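You operate a simulated robot arm through the tools that you are given. There is no shell and no other tool. Be economical: measure what you need, move in short steps, check, and stop when the job is done.

The job below is to be done with a simulated robot arm. You get a single attempt, and the scene is never put back.

JOB
Put the black collar from the top of the wooden crate on the yellow painted plate.

It is judged by the outcome, as a careful person would: the job done as asked, and still so three seconds after it is handed in. It fails if anything else is knocked over, pushed out of place, dropped, spilled or broken.

ROBOT AND FRAMES
A 7-joint arm with a two-finger parallel gripper, fixed in place. Base frame: the origin is at the foot of the arm, x ahead of it, y to its left, z up; the work surface is at about z = 0. Lengths are in m, angles in rad, forces in N, time in s.
With the tool pointing down near the work surface it reaches from about 0.22 to 0.58 m from the base axis. Its first joint turns from -1.152 to 1.152 rad. Payload 2.5 kg.
The tool frame sits at the grasp point between the pads (the TCP): z along the fingers, y along the line on which they close. The tips reach 0.023 m beyond it. The gripper opens to 0.094 m. The fingers are 0.038 m wide and 0.01 m thick; the gripper's body (0.054 by 0.096 m) begins 0.039 m behind the TCP.
Orientation is that of the tool frame in the base frame, as a unit quaternion [x, y, z, w]. With the fingers straight down and closing along the base's y, the tool's x points along the base's -x, its y along +y and its z along -z.

CONTROLS
- The arm moves only by the tool jog_arm. Its arguments are lists of equal length, an entry for each row: "slide": the shift along the base's x, y, z in units of 20 mm (1.0 is 20 mm), a list of three; "rot": the turn, a rotation vector about the base's x, y, z in units of 5 degrees (1.0 is 5 degrees), a list of three. In form: {"slide": [[x, y, z], ...], "rot": [[rx, ry, rz], ...]}. A call has 1 to 10 rows; each row shifts and turns the commanded pose from where the row before left it. "fingers" is the opening in per cent of the stroke, from 0 (shut) to 100 (fully open), set as the call begins (left out, the last holds). A call with a number of a shift or a turn outside -1 to 1 is refused whole. Each row takes 0.2 s and may step no farther than 0.05 m and 0.15 rad from the row before; otherwise, or with a gripper value out of range, the whole call is refused. A pose out of reach is approached as far as the arm can. The call stops where the force on the tool passes 40 N (or 10 N more than at its start, if that is more) or the arm is blocked; 0.2 s more then pass. Each finger travels about 0.108 m/s and halts on what it meets, pressing with about 43 N; the grip force reading is that of the motor and also rises with nothing between the fingers. The clock runs only during rows and for 0.2 s after the last one: add rows that do not move to give the fingers time. The reply holds the time, the measured pose of the TCP, the force on the tool along the base axes, the opening and the grip force, in the units named above and with some noise, and new pictures: "views" is both (left out), scene, wrist or none.
- Cameras (640 x 400 px; columns grow to the right, rows downward): "scene" is fixed at [0.1029, -0.3947, 0.5531]; the picture's right is [0.93, -0.37, 0.00], its down [-0.17, -0.44, -0.88] and it looks along [0.32, 0.82, -0.48] (base axes); focal length 322 px, centre (320, 200). "wrist" rides on the gripper at [0.086, 0.016, -0.074] in the tool frame; the picture's right is [-0.18, 0.98, 0.00], its down [-0.58, -0.11, -0.81] and it looks along [-0.79, -0.15, 0.59] (tool axes); focal length 243 px, centre (320, 200). There is no depth. A picture from a camera that has moved, and an enlarged one, comes with that camera's place and axes in the base frame and with its lens.
- close_up(camera, box): a new picture of the part [left, top, right, bottom] of that camera's present view, enlarged. The clock stands still meanwhile.
- job_done(): hands the job in; it is judged then, once.

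Go step by step. Nothing tells you positions but the pictures and the camera data: compare them with the known pose of the tool, close in by small moves and look again before you grip or let go. The budget is 90 turns and 170 pictures, counting those below and the enlarged ones. Unless the task says otherwise, let go and move clear before handing in, and close with one line.

The tools are called after ">>>" as a command line: name --argument value ..., lists and objects as JSON in quotes. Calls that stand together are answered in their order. jog_arm: Moves the arm, as the interface text tells. Its arguments: {"type":"object","properties":{"slide":{"type":"array"},"rot":{"type":"array"},"fingers":{"type":"number"},"views":{"type":"string","enum":["both","scene","wrist","none"]}},"required":["slide","rot"]} The other tools are called the same way: close_up (camera, box) takes an enlarged picture of a part of a camera's view; job_done () hands the job in.

At the start:

```text
time: 0.0
position: [0.3367, 0.3099, 0.2299]
ee_rot: [0.0, 1.0, 0.0, 0.0]
wrist_force: [0.4, -0.8, 0.1]
grip_width: 0.0939
gripper_force: 0.0
```

scene: 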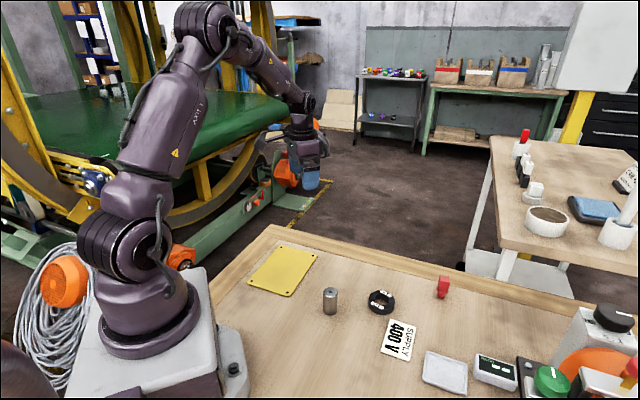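
wrist: 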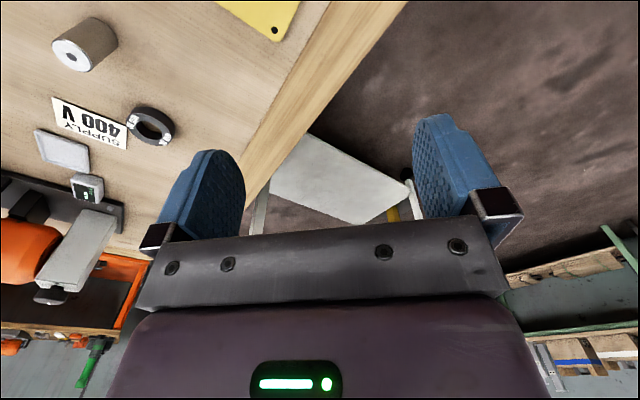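

The black collar appears to lie at about (0.42, 0.05), and the yellow plate is farther left. I don't see a crate under the collar yet, so I'll enlarge the view before moving.

>>> close_up --camera "scene" --box '[220, 220, 480, 390]'

>>> close_up --camera "wrist" --box '[0, 0, 320, 200]'

>>> close_up --camera "scene" --box '[350, 40, 640, 220]'

```text
2.35 times, centred on (350, 305) of scene
camera zoom: at [0.1029, -0.3947, 0.5531], right [0.93, -0.37, 0.0], down [-0.17, -0.44, -0.88], along [0.32, 0.82, -0.48], focal length 758 px, centre (249, -47)
```

zoom: 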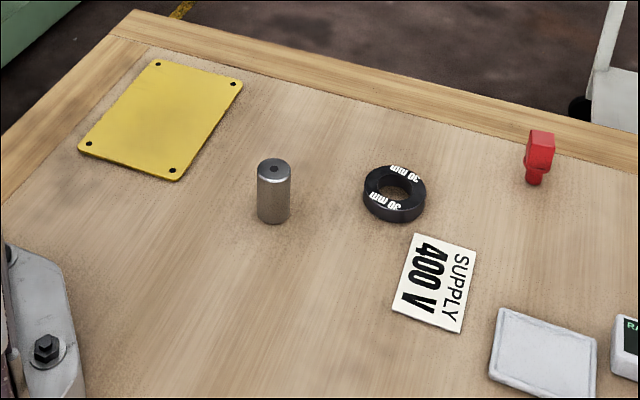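

```text
2.00 times, centred on (160, 100) of wrist
camera zoom: at [0.2503, 0.3253, 0.3044], right [0.18, 0.98, 0.0], down [0.58, -0.11, 0.81], along [0.79, -0.15, -0.59], focal length 485 px, centre (640, 400)
```

zoom: 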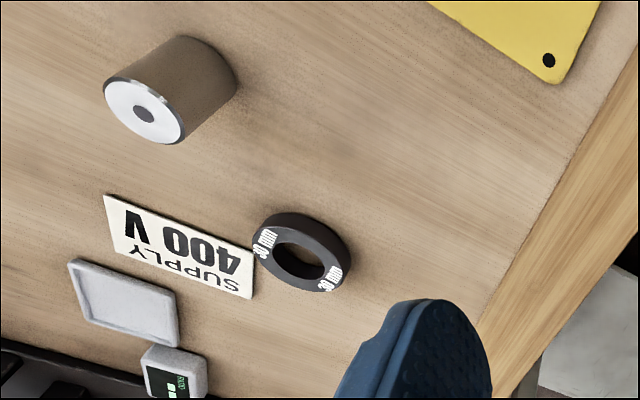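

```text
2.21 times, centred on (495, 130) of scene
camera zoom: at [0.1029, -0.3947, 0.5531], right [0.93, -0.37, 0.0], down [-0.17, -0.44, -0.88], along [0.32, 0.82, -0.48], focal length 711 px, centre (-66, 354)
```

zoom: 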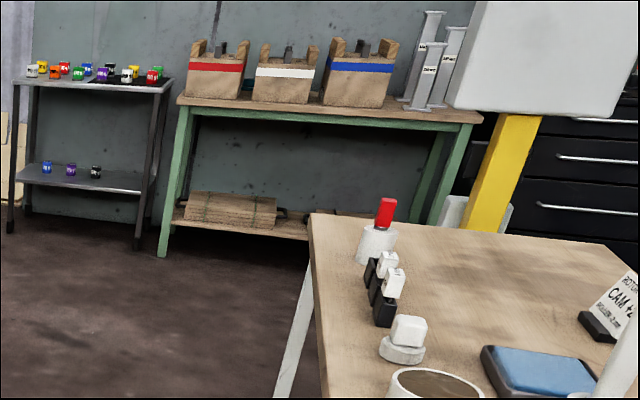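

There is only one black collar in reach. It lies on the bench at about (0.421, 0.042) and is about 59 mm across. The plate's centre is near (0.25, 0.238). I'll swing over the collar at this height and turn the fingers to close along x, so they stay clear of the sign.

>>> jog_arm --slide '[[0.234, -0.744, 0], [0.234, -0.744, 0], [0.234, -0.744, 0], [0.234, -0.744, 0], [0.234, -0.744, 0], [0.234, -0.744, 0], [0.234, -0.744, 0], [0.234, -0.744, 0], [0.234, -0.744, 0]]' --rot '[[0, 0, 1], [0, 0, 1], [0, 0, 1], [0, 0, 1], [0, 0, 1], [0, 0, 1], [0, 0, 1], [0, 0, 1], [0, 0, 1]]' --fingers 100

```text
time: 2.0
position: [0.3802, 0.1772, 0.2298]
ee_rot: [-0.383, 0.924, 0.0, 0.0]
wrist_force: [0.0, -0.4, -0.2]
grip_width: 0.0939
gripper_force: 0.1
camera wrist: at [0.3078, 0.1259, 0.3041], right [-0.57, 0.82, 0.0], down [0.49, 0.33, 0.81], along [0.66, 0.46, -0.59], focal length 243 px, centre (320, 200)
```

scene: 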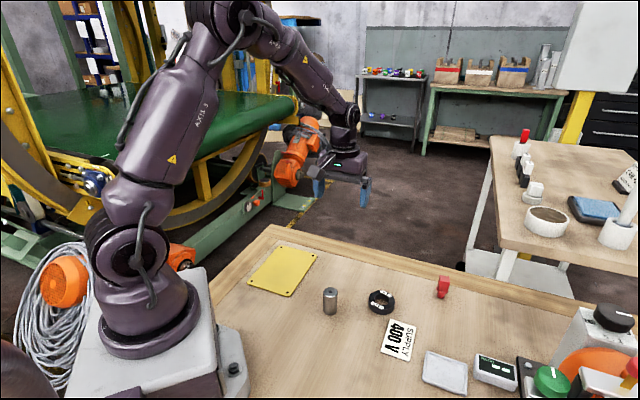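
wrist: 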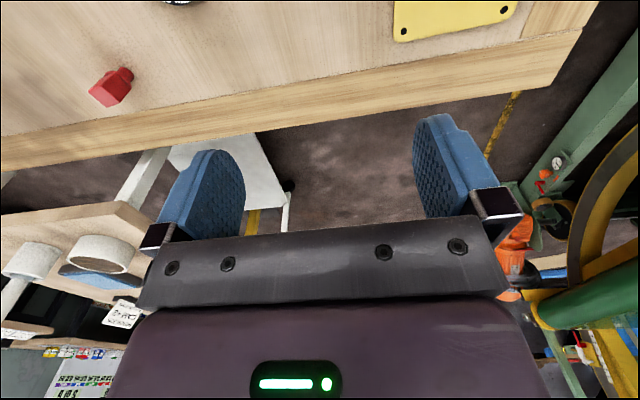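

The gripper matches its reported pose in the scene view. I'll carry on with the second half of the move.

>>> jog_arm --slide '[[0.227, -0.75, 0], [0.227, -0.75, 0], [0.227, -0.75, 0], [0.227, -0.75, 0], [0.227, -0.75, 0], [0.227, -0.75, 0], [0.227, -0.75, 0], [0.227, -0.75, 0], [0.227, -0.75, 0]]' --rot '[[0, 0, 1], [0, 0, 1], [0, 0, 1], [0, 0, 1], [0, 0, 1], [0, 0, 1], [0, 0, 1], [0, 0, 1], [0, 0, 1]]'

```text
time: 4.0
position: [0.4211, 0.0403, 0.2299]
ee_rot: [0.708, -0.706, 0.0, 0.0]
wrist_force: [-0.5, 0.1, -0.3]
grip_width: 0.094
gripper_force: 0.0
camera wrist: at [0.4052, -0.0474, 0.3041], right [-0.98, 0.18, 0.0], down [0.11, 0.58, 0.81], along [0.15, 0.79, -0.59], focal length 243 px, centre (320, 200)
```

scene: 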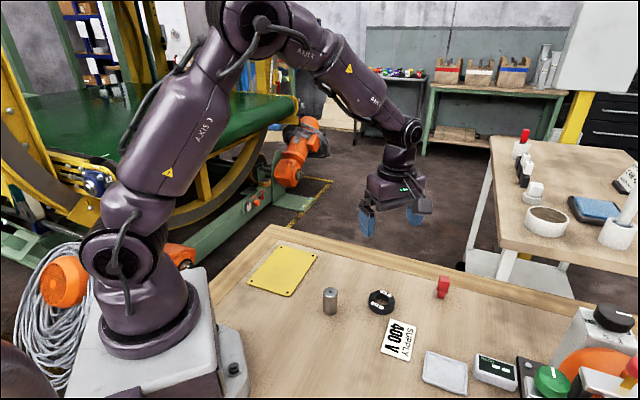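
wrist: 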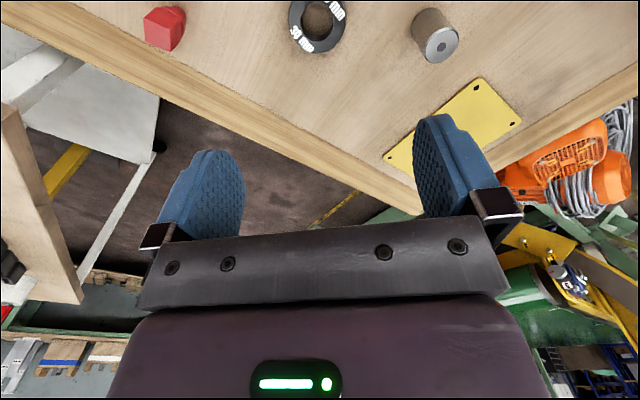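

The estimates from both cameras agree that the collar is near (0.423, 0.043). I'll descend part way and check again.

>>> jog_arm --slide '[[0.1, 0.14, -1], [0, 0, -1], [0, 0, -1], [0, 0, -1], [0, 0, -1], [0, 0, -1], [0, 0, -1], [0, 0, -0.5]]' --rot '[[0, 0, 0], [0, 0, 0], [0, 0, 0], [0, 0, 0], [0, 0, 0], [0, 0, 0], [0, 0, 0], [0, 0, 0]]'

>>> close_up --camera "scene" --box '[300, 200, 460, 340]'

```text
time: 5.8
position: [0.4218, 0.0424, 0.0809]
ee_rot: [-0.707, 0.707, -0.001, 0.0]
wrist_force: [-0.3, 1.0, 0.3]
grip_width: 0.0939
gripper_force: 0.0
camera wrist: at [0.4054, -0.0445, 0.155], right [-0.98, 0.19, 0.0], down [0.11, 0.58, 0.81], along [0.15, 0.79, -0.59], focal length 243 px, centre (320, 200)
```

scene: 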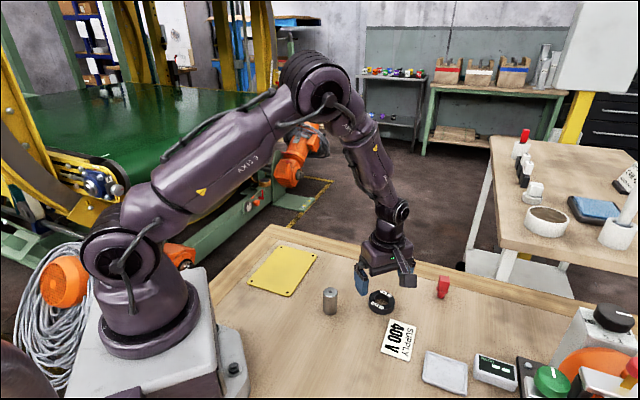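
wrist: 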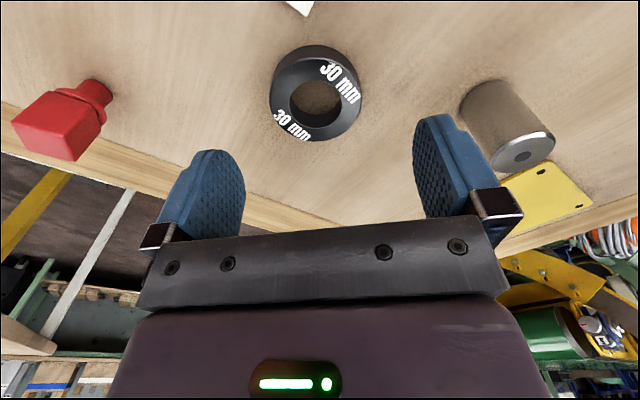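

```text
2.86 times, centred on (380, 270) of scene
camera zoom: at [0.1029, -0.3947, 0.5531], right [0.93, -0.37, 0.0], down [-0.17, -0.44, -0.88], along [0.32, 0.82, -0.48], focal length 920 px, centre (149, 0)
```

zoom: 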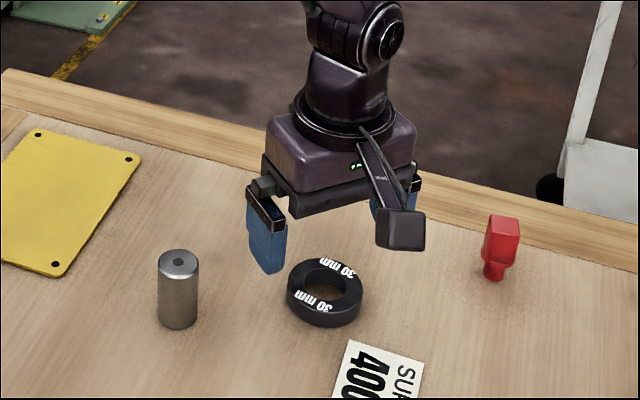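

The fingers straddle the collar with a clear gap on both sides. I'll lower until the tips are just above the bench.

>>> jog_arm --slide '[[0, -0.1, -0.6], [0, 0, -0.6], [0, 0, -0.6], [0, 0, -0.5], [0, 0, -0.4]]' --rot '[[0, 0, 0], [0, 0, 0], [0, 0, 0], [0, 0, 0], [0, 0, 0]]'

>>> close_up --camera "scene" --box '[300, 220, 460, 340]'

```text
time: 7.0
position: [0.4217, 0.0402, 0.0276]
ee_rot: [0.707, -0.707, 0.0, 0.001]
wrist_force: [-0.3, 0.0, 0.3]
grip_width: 0.0938
gripper_force: 0.0
camera wrist: at [0.406, -0.0461, 0.1017], right [-0.98, 0.18, 0.0], down [0.11, 0.58, 0.81], along [0.15, 0.79, -0.59], focal length 243 px, centre (320, 200)
```

scene: 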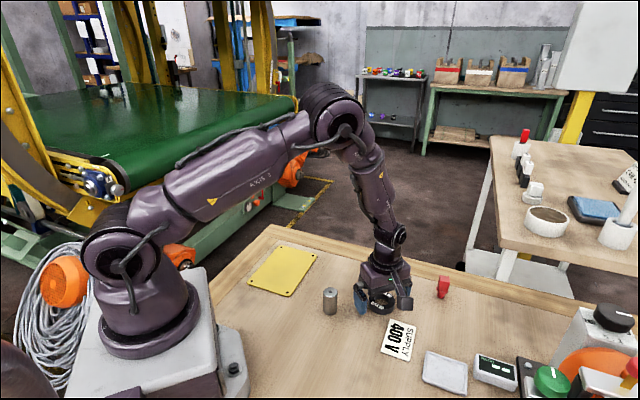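
wrist: 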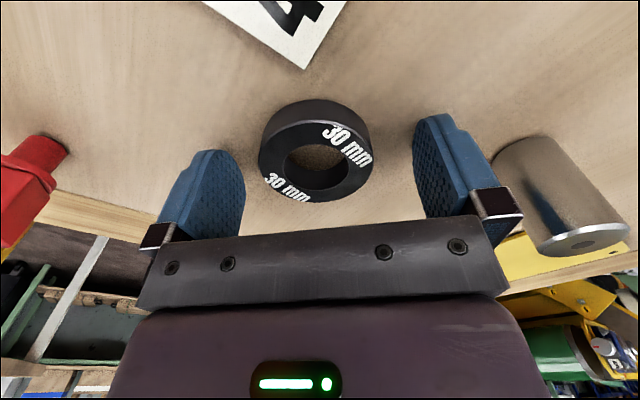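

```text
3.33 times, centred on (380, 280) of scene
camera zoom: at [0.1029, -0.3947, 0.5531], right [0.93, -0.37, 0.0], down [-0.17, -0.44, -0.88], along [0.32, 0.82, -0.48], focal length 1074 px, centre (120, -67)
```

zoom: 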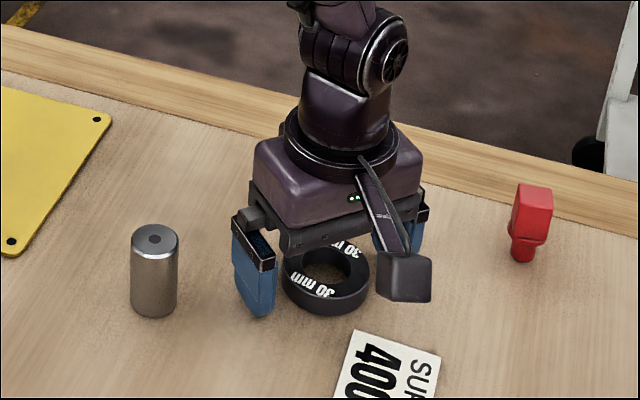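

The collar is centred between the fingers to within a few millimetres. I'll close with waiting rows.

>>> jog_arm --slide '[[0.04, -0.12, 0], [0, 0, 0], [0, 0, 0], [0, 0, 0], [0, 0, 0]]' --rot '[[0, 0, 0], [0, 0, 0], [0, 0, 0], [0, 0, 0], [0, 0, 0]]' --fingers 0 --views "wrist"

```text
time: 8.2
position: [0.4219, 0.0383, 0.0267]
ee_rot: [0.707, -0.707, 0.001, 0.0]
wrist_force: [0.0, 0.1, -0.1]
grip_width: 0.0561
gripper_force: 43.0
camera wrist: at [0.4066, -0.049, 0.1022], right [-0.98, 0.18, 0.0], down [0.11, 0.58, 0.81], along [0.15, 0.79, -0.59], focal length 243 px, centre (320, 200)
```

wrist: 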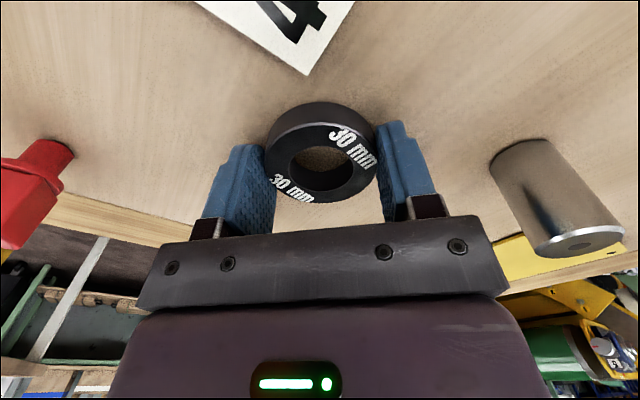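

The collar is held at a width of 56 mm with 43 N. I'll lift straight up.

>>> jog_arm --slide '[[0, 0, 0.4], [0, 0, 0.8], [0, 0, 1], [0, 0, 1], [0, 0, 1], [0, 0, 1], [0, 0, 0.8]]' --rot '[[0, 0, 0], [0, 0, 0], [0, 0, 0], [0, 0, 0], [0, 0, 0], [0, 0, 0], [0, 0, 0]]'

```text
time: 9.8
position: [0.4219, 0.0388, 0.1476]
ee_rot: [-0.707, 0.707, -0.001, 0.0]
wrist_force: [0.3, -0.4, -2.1]
grip_width: 0.0558
gripper_force: 43.0
camera wrist: at [0.4054, -0.0478, 0.2216], right [-0.98, 0.18, 0.0], down [0.11, 0.58, 0.81], along [0.15, 0.79, -0.59], focal length 243 px, centre (320, 200)
```

scene: 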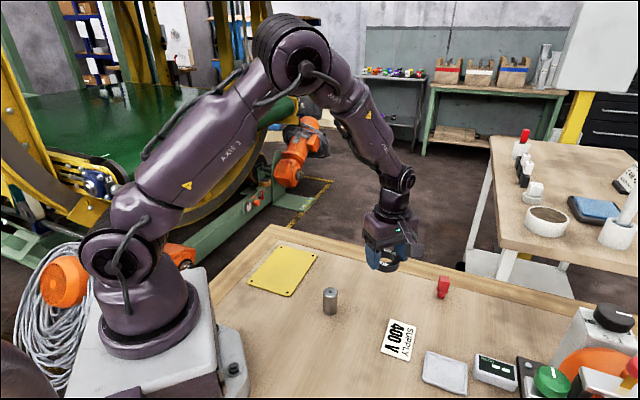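
wrist: 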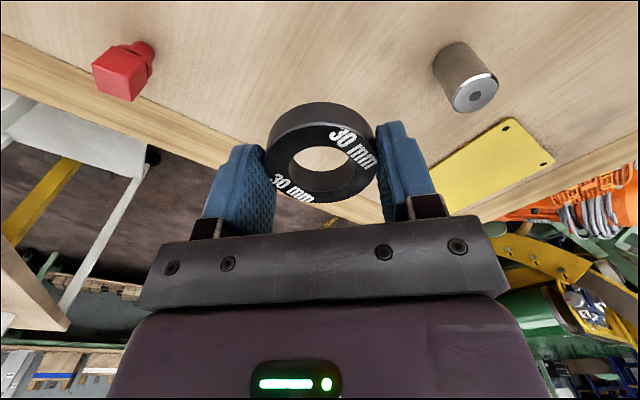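

The collar is lifted cleanly. I'll carry it at this height to above the plate's centre.

>>> jog_arm --slide '[[-0.86, 1, 0], [-0.86, 1, 0], [-0.86, 1, 0], [-0.86, 1, 0], [-0.86, 1, 0], [-0.86, 1, 0], [-0.86, 1, 0], [-0.86, 1, 0], [-0.86, 1, 0], [-0.86, 1, 0]]' --rot '[[0, 0, 0], [0, 0, 0], [0, 0, 0], [0, 0, 0], [0, 0, 0], [0, 0, 0], [0, 0, 0], [0, 0, 0], [0, 0, 0], [0, 0, 0]]'

>>> close_up --camera "scene" --box '[200, 180, 360, 320]'

```text
time: 12.0
position: [0.249, 0.2392, 0.1451]
ee_rot: [-0.707, 0.707, 0.001, 0.0]
wrist_force: [0.6, 0.3, -2.7]
grip_width: 0.0559
gripper_force: 43.2
camera wrist: at [0.2327, 0.1522, 0.2192], right [-0.98, 0.19, 0.0], down [0.11, 0.58, 0.81], along [0.15, 0.79, -0.59], focal length 243 px, centre (320, 200)
```

scene: 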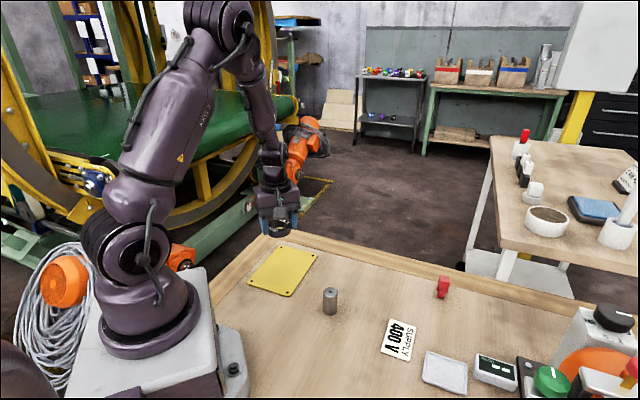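
wrist: 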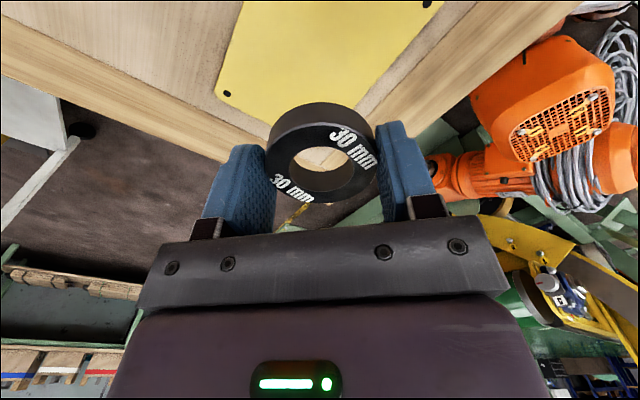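

```text
2.86 times, centred on (280, 250) of scene
camera zoom: at [0.1029, -0.3947, 0.5532], right [0.93, -0.37, 0.0], down [-0.17, -0.44, -0.88], along [0.32, 0.82, -0.48], focal length 920 px, centre (434, 57)
```

zoom: 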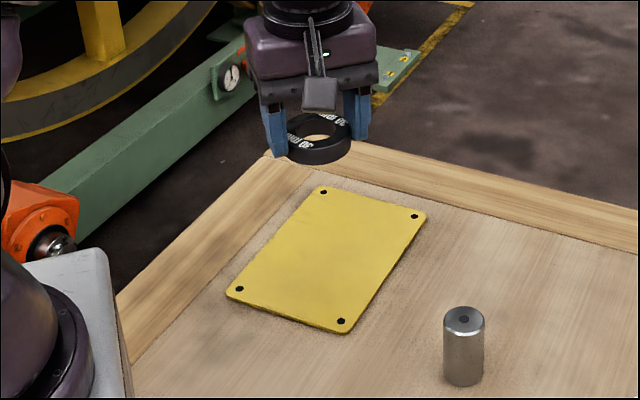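

From its four bolt holes, the plate's centre is about (0.252, 0.243). I'll shift slightly and lower to just above it.

>>> jog_arm --slide '[[0.15, 0.3, -0.7], [0, 0, -0.9], [0, 0, -0.9], [0, 0, -0.9], [0, 0, -0.9], [0, 0, -0.7]]' --rot '[[0, 0, 0], [0, 0, 0], [0, 0, 0], [0, 0, 0], [0, 0, 0], [0, 0, 0]]'

>>> close_up --camera "scene" --box '[200, 200, 360, 320]'

```text
time: 13.4
position: [0.2518, 0.2443, 0.0449]
ee_rot: [0.707, -0.707, 0.0, 0.001]
wrist_force: [-0.5, -0.1, -2.2]
grip_width: 0.056
gripper_force: 43.1
camera wrist: at [0.2366, 0.1571, 0.1196], right [-0.98, 0.18, 0.0], down [0.11, 0.58, 0.81], along [0.15, 0.79, -0.59], focal length 243 px, centre (320, 200)
```

scene: 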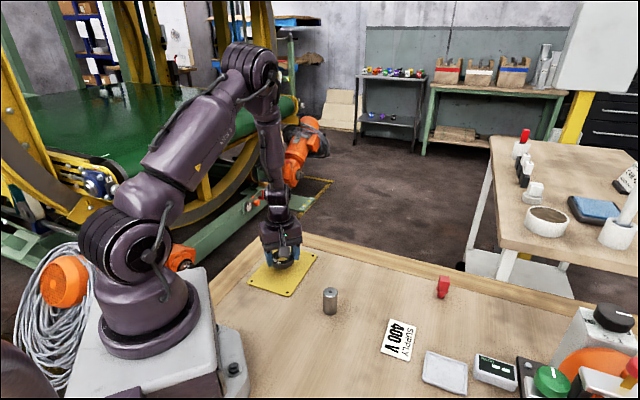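
wrist: 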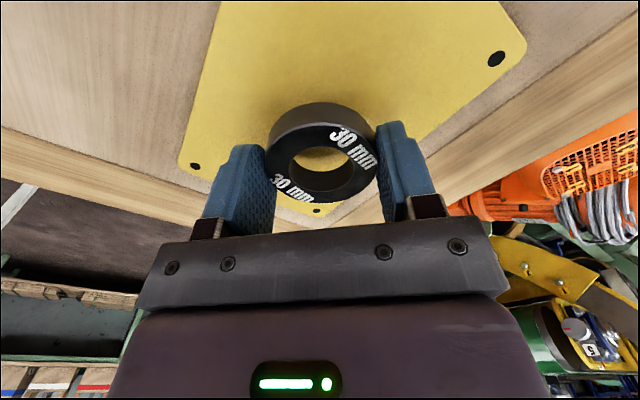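

```text
3.33 times, centred on (280, 260) of scene
camera zoom: at [0.1029, -0.3947, 0.5532], right [0.93, -0.37, 0.0], down [-0.17, -0.44, -0.88], along [0.32, 0.82, -0.48], focal length 1074 px, centre (453, 0)
```

zoom: 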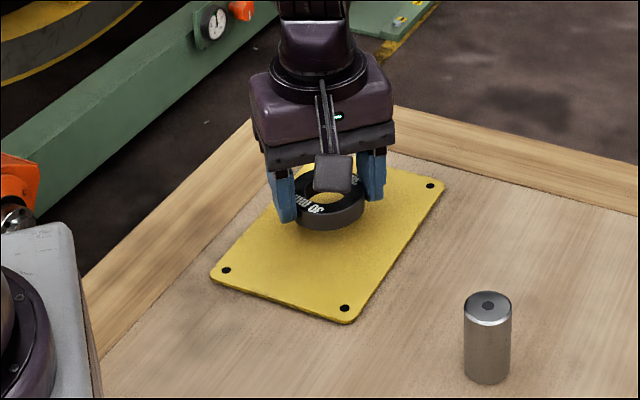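

The collar is over the middle of the plate. I'll lower in small steps and watch the force for contact.

>>> jog_arm --slide '[[0, 0, -0.3], [0, 0, -0.2], [0, 0, -0.1], [0, 0, -0.05], [0, 0, 0]]' --rot '[[0, 0, 0], [0, 0, 0], [0, 0, 0], [0, 0, 0], [0, 0, 0]]' --views "none"

```text
time: 14.6
position: [0.2529, 0.2449, 0.0325]
ee_rot: [-0.707, 0.707, 0.0, 0.0]
wrist_force: [-0.2, -0.3, -2.2]
grip_width: 0.0559
gripper_force: 43.2
```

>>> jog_arm --slide '[[0, 0, -0.05], [0, 0, -0.05], [0, 0, 0]]' --rot '[[0, 0, 0], [0, 0, 0], [0, 0, 0]]' --views "none"

```text
time: 15.4
position: [0.2529, 0.2445, 0.031]
ee_rot: [0.707, -0.707, 0.0, 0.001]
wrist_force: [-0.2, -1.0, 7.3]
grip_width: 0.0557
gripper_force: 42.8
```

The force along z has risen to about +7 N, so the collar is resting on the plate. I'll open the fingers gently to about 80 %.

>>> jog_arm --slide '[[0, 0, 0], [0, 0, 0], [0, 0, 0]]' --rot '[[0, 0, 0], [0, 0, 0], [0, 0, 0]]' --fingers 85

```text
time: 16.2
position: [0.2521, 0.2449, 0.0316]
ee_rot: [0.707, -0.707, 0.0, 0.0]
wrist_force: [0.2, -1.0, -0.7]
grip_width: 0.08
gripper_force: 0.1
camera wrist: at [0.237, 0.1573, 0.1059], right [-0.98, 0.18, 0.0], down [0.11, 0.58, 0.81], along [0.15, 0.79, -0.59], focal length 243 px, centre (320, 200)
```

scene: 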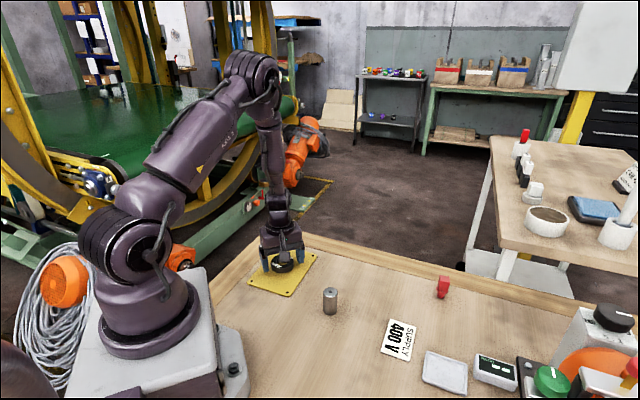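
wrist: 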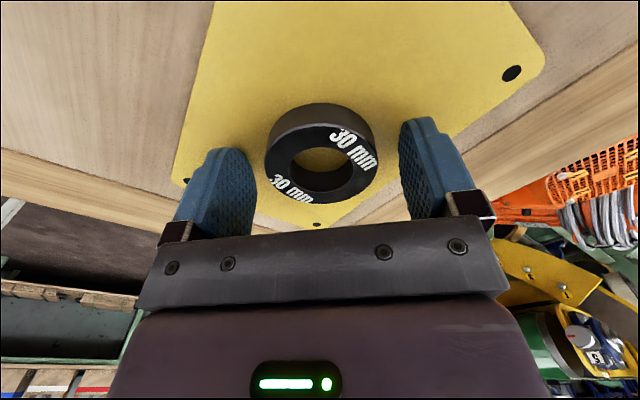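

The collar is released and lies flat on the plate, with the fingers clear of it. I'll rise straight up.

>>> jog_arm --slide '[[0, 0, 0.4], [0, 0, 0.8], [0, 0, 1], [0, 0, 1], [0, 0, 1], [0, 0, 1], [0, 0, 1], [0, 0, 0.5]]' --rot '[[0, 0, 0], [0, 0, 0], [0, 0, 0], [0, 0, 0], [0, 0, 0], [0, 0, 0], [0, 0, 0], [0, 0, 0]]'

>>> close_up --camera "scene" --box '[200, 200, 360, 320]'

```text
time: 18.0
position: [0.2531, 0.2443, 0.1663]
ee_rot: [0.707, -0.707, 0.0, 0.001]
wrist_force: [0.0, 0.0, 0.2]
grip_width: 0.0798
gripper_force: 0.1
camera wrist: at [0.2379, 0.1564, 0.2403], right [-0.98, 0.18, 0.0], down [0.11, 0.58, 0.81], along [0.15, 0.79, -0.59], focal length 243 px, centre (320, 200)
```

scene: 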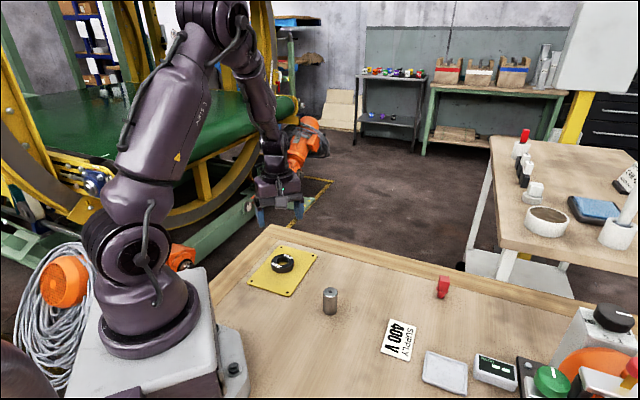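
wrist: 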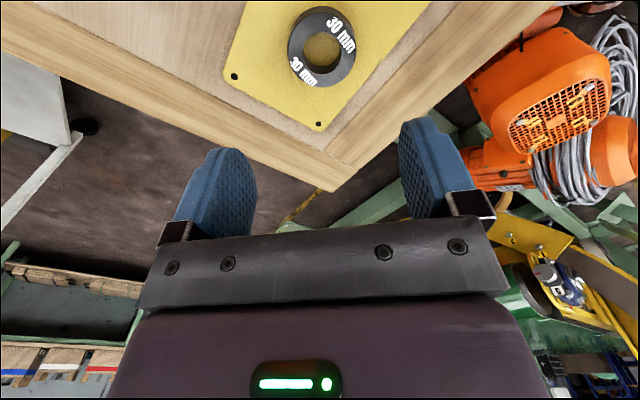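

```text
3.33 times, centred on (280, 260) of scene
camera zoom: at [0.1029, -0.3947, 0.5531], right [0.93, -0.37, 0.0], down [-0.17, -0.44, -0.88], along [0.32, 0.82, -0.48], focal length 1074 px, centre (453, 0)
```

zoom: 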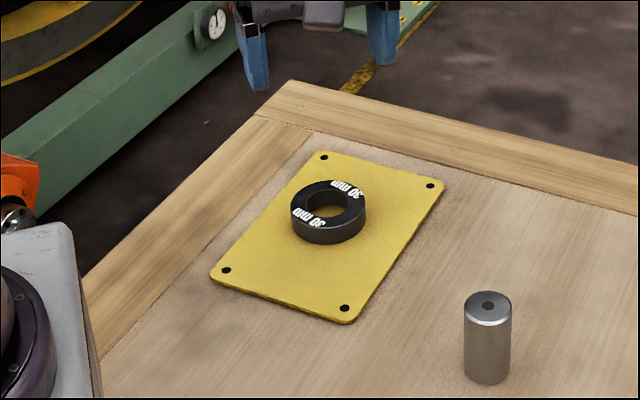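

The collar lies flat and fully on the yellow plate, nothing else has moved, and the gripper is clear. I'm handing the job in.

>>> job_done

```text
The job is handed in.
```

The black collar is on the yellow plate and nothing else was disturbed; I saw no wooden crate under it, so I took the only black collar in reach, which was lying on the wooden bench top.
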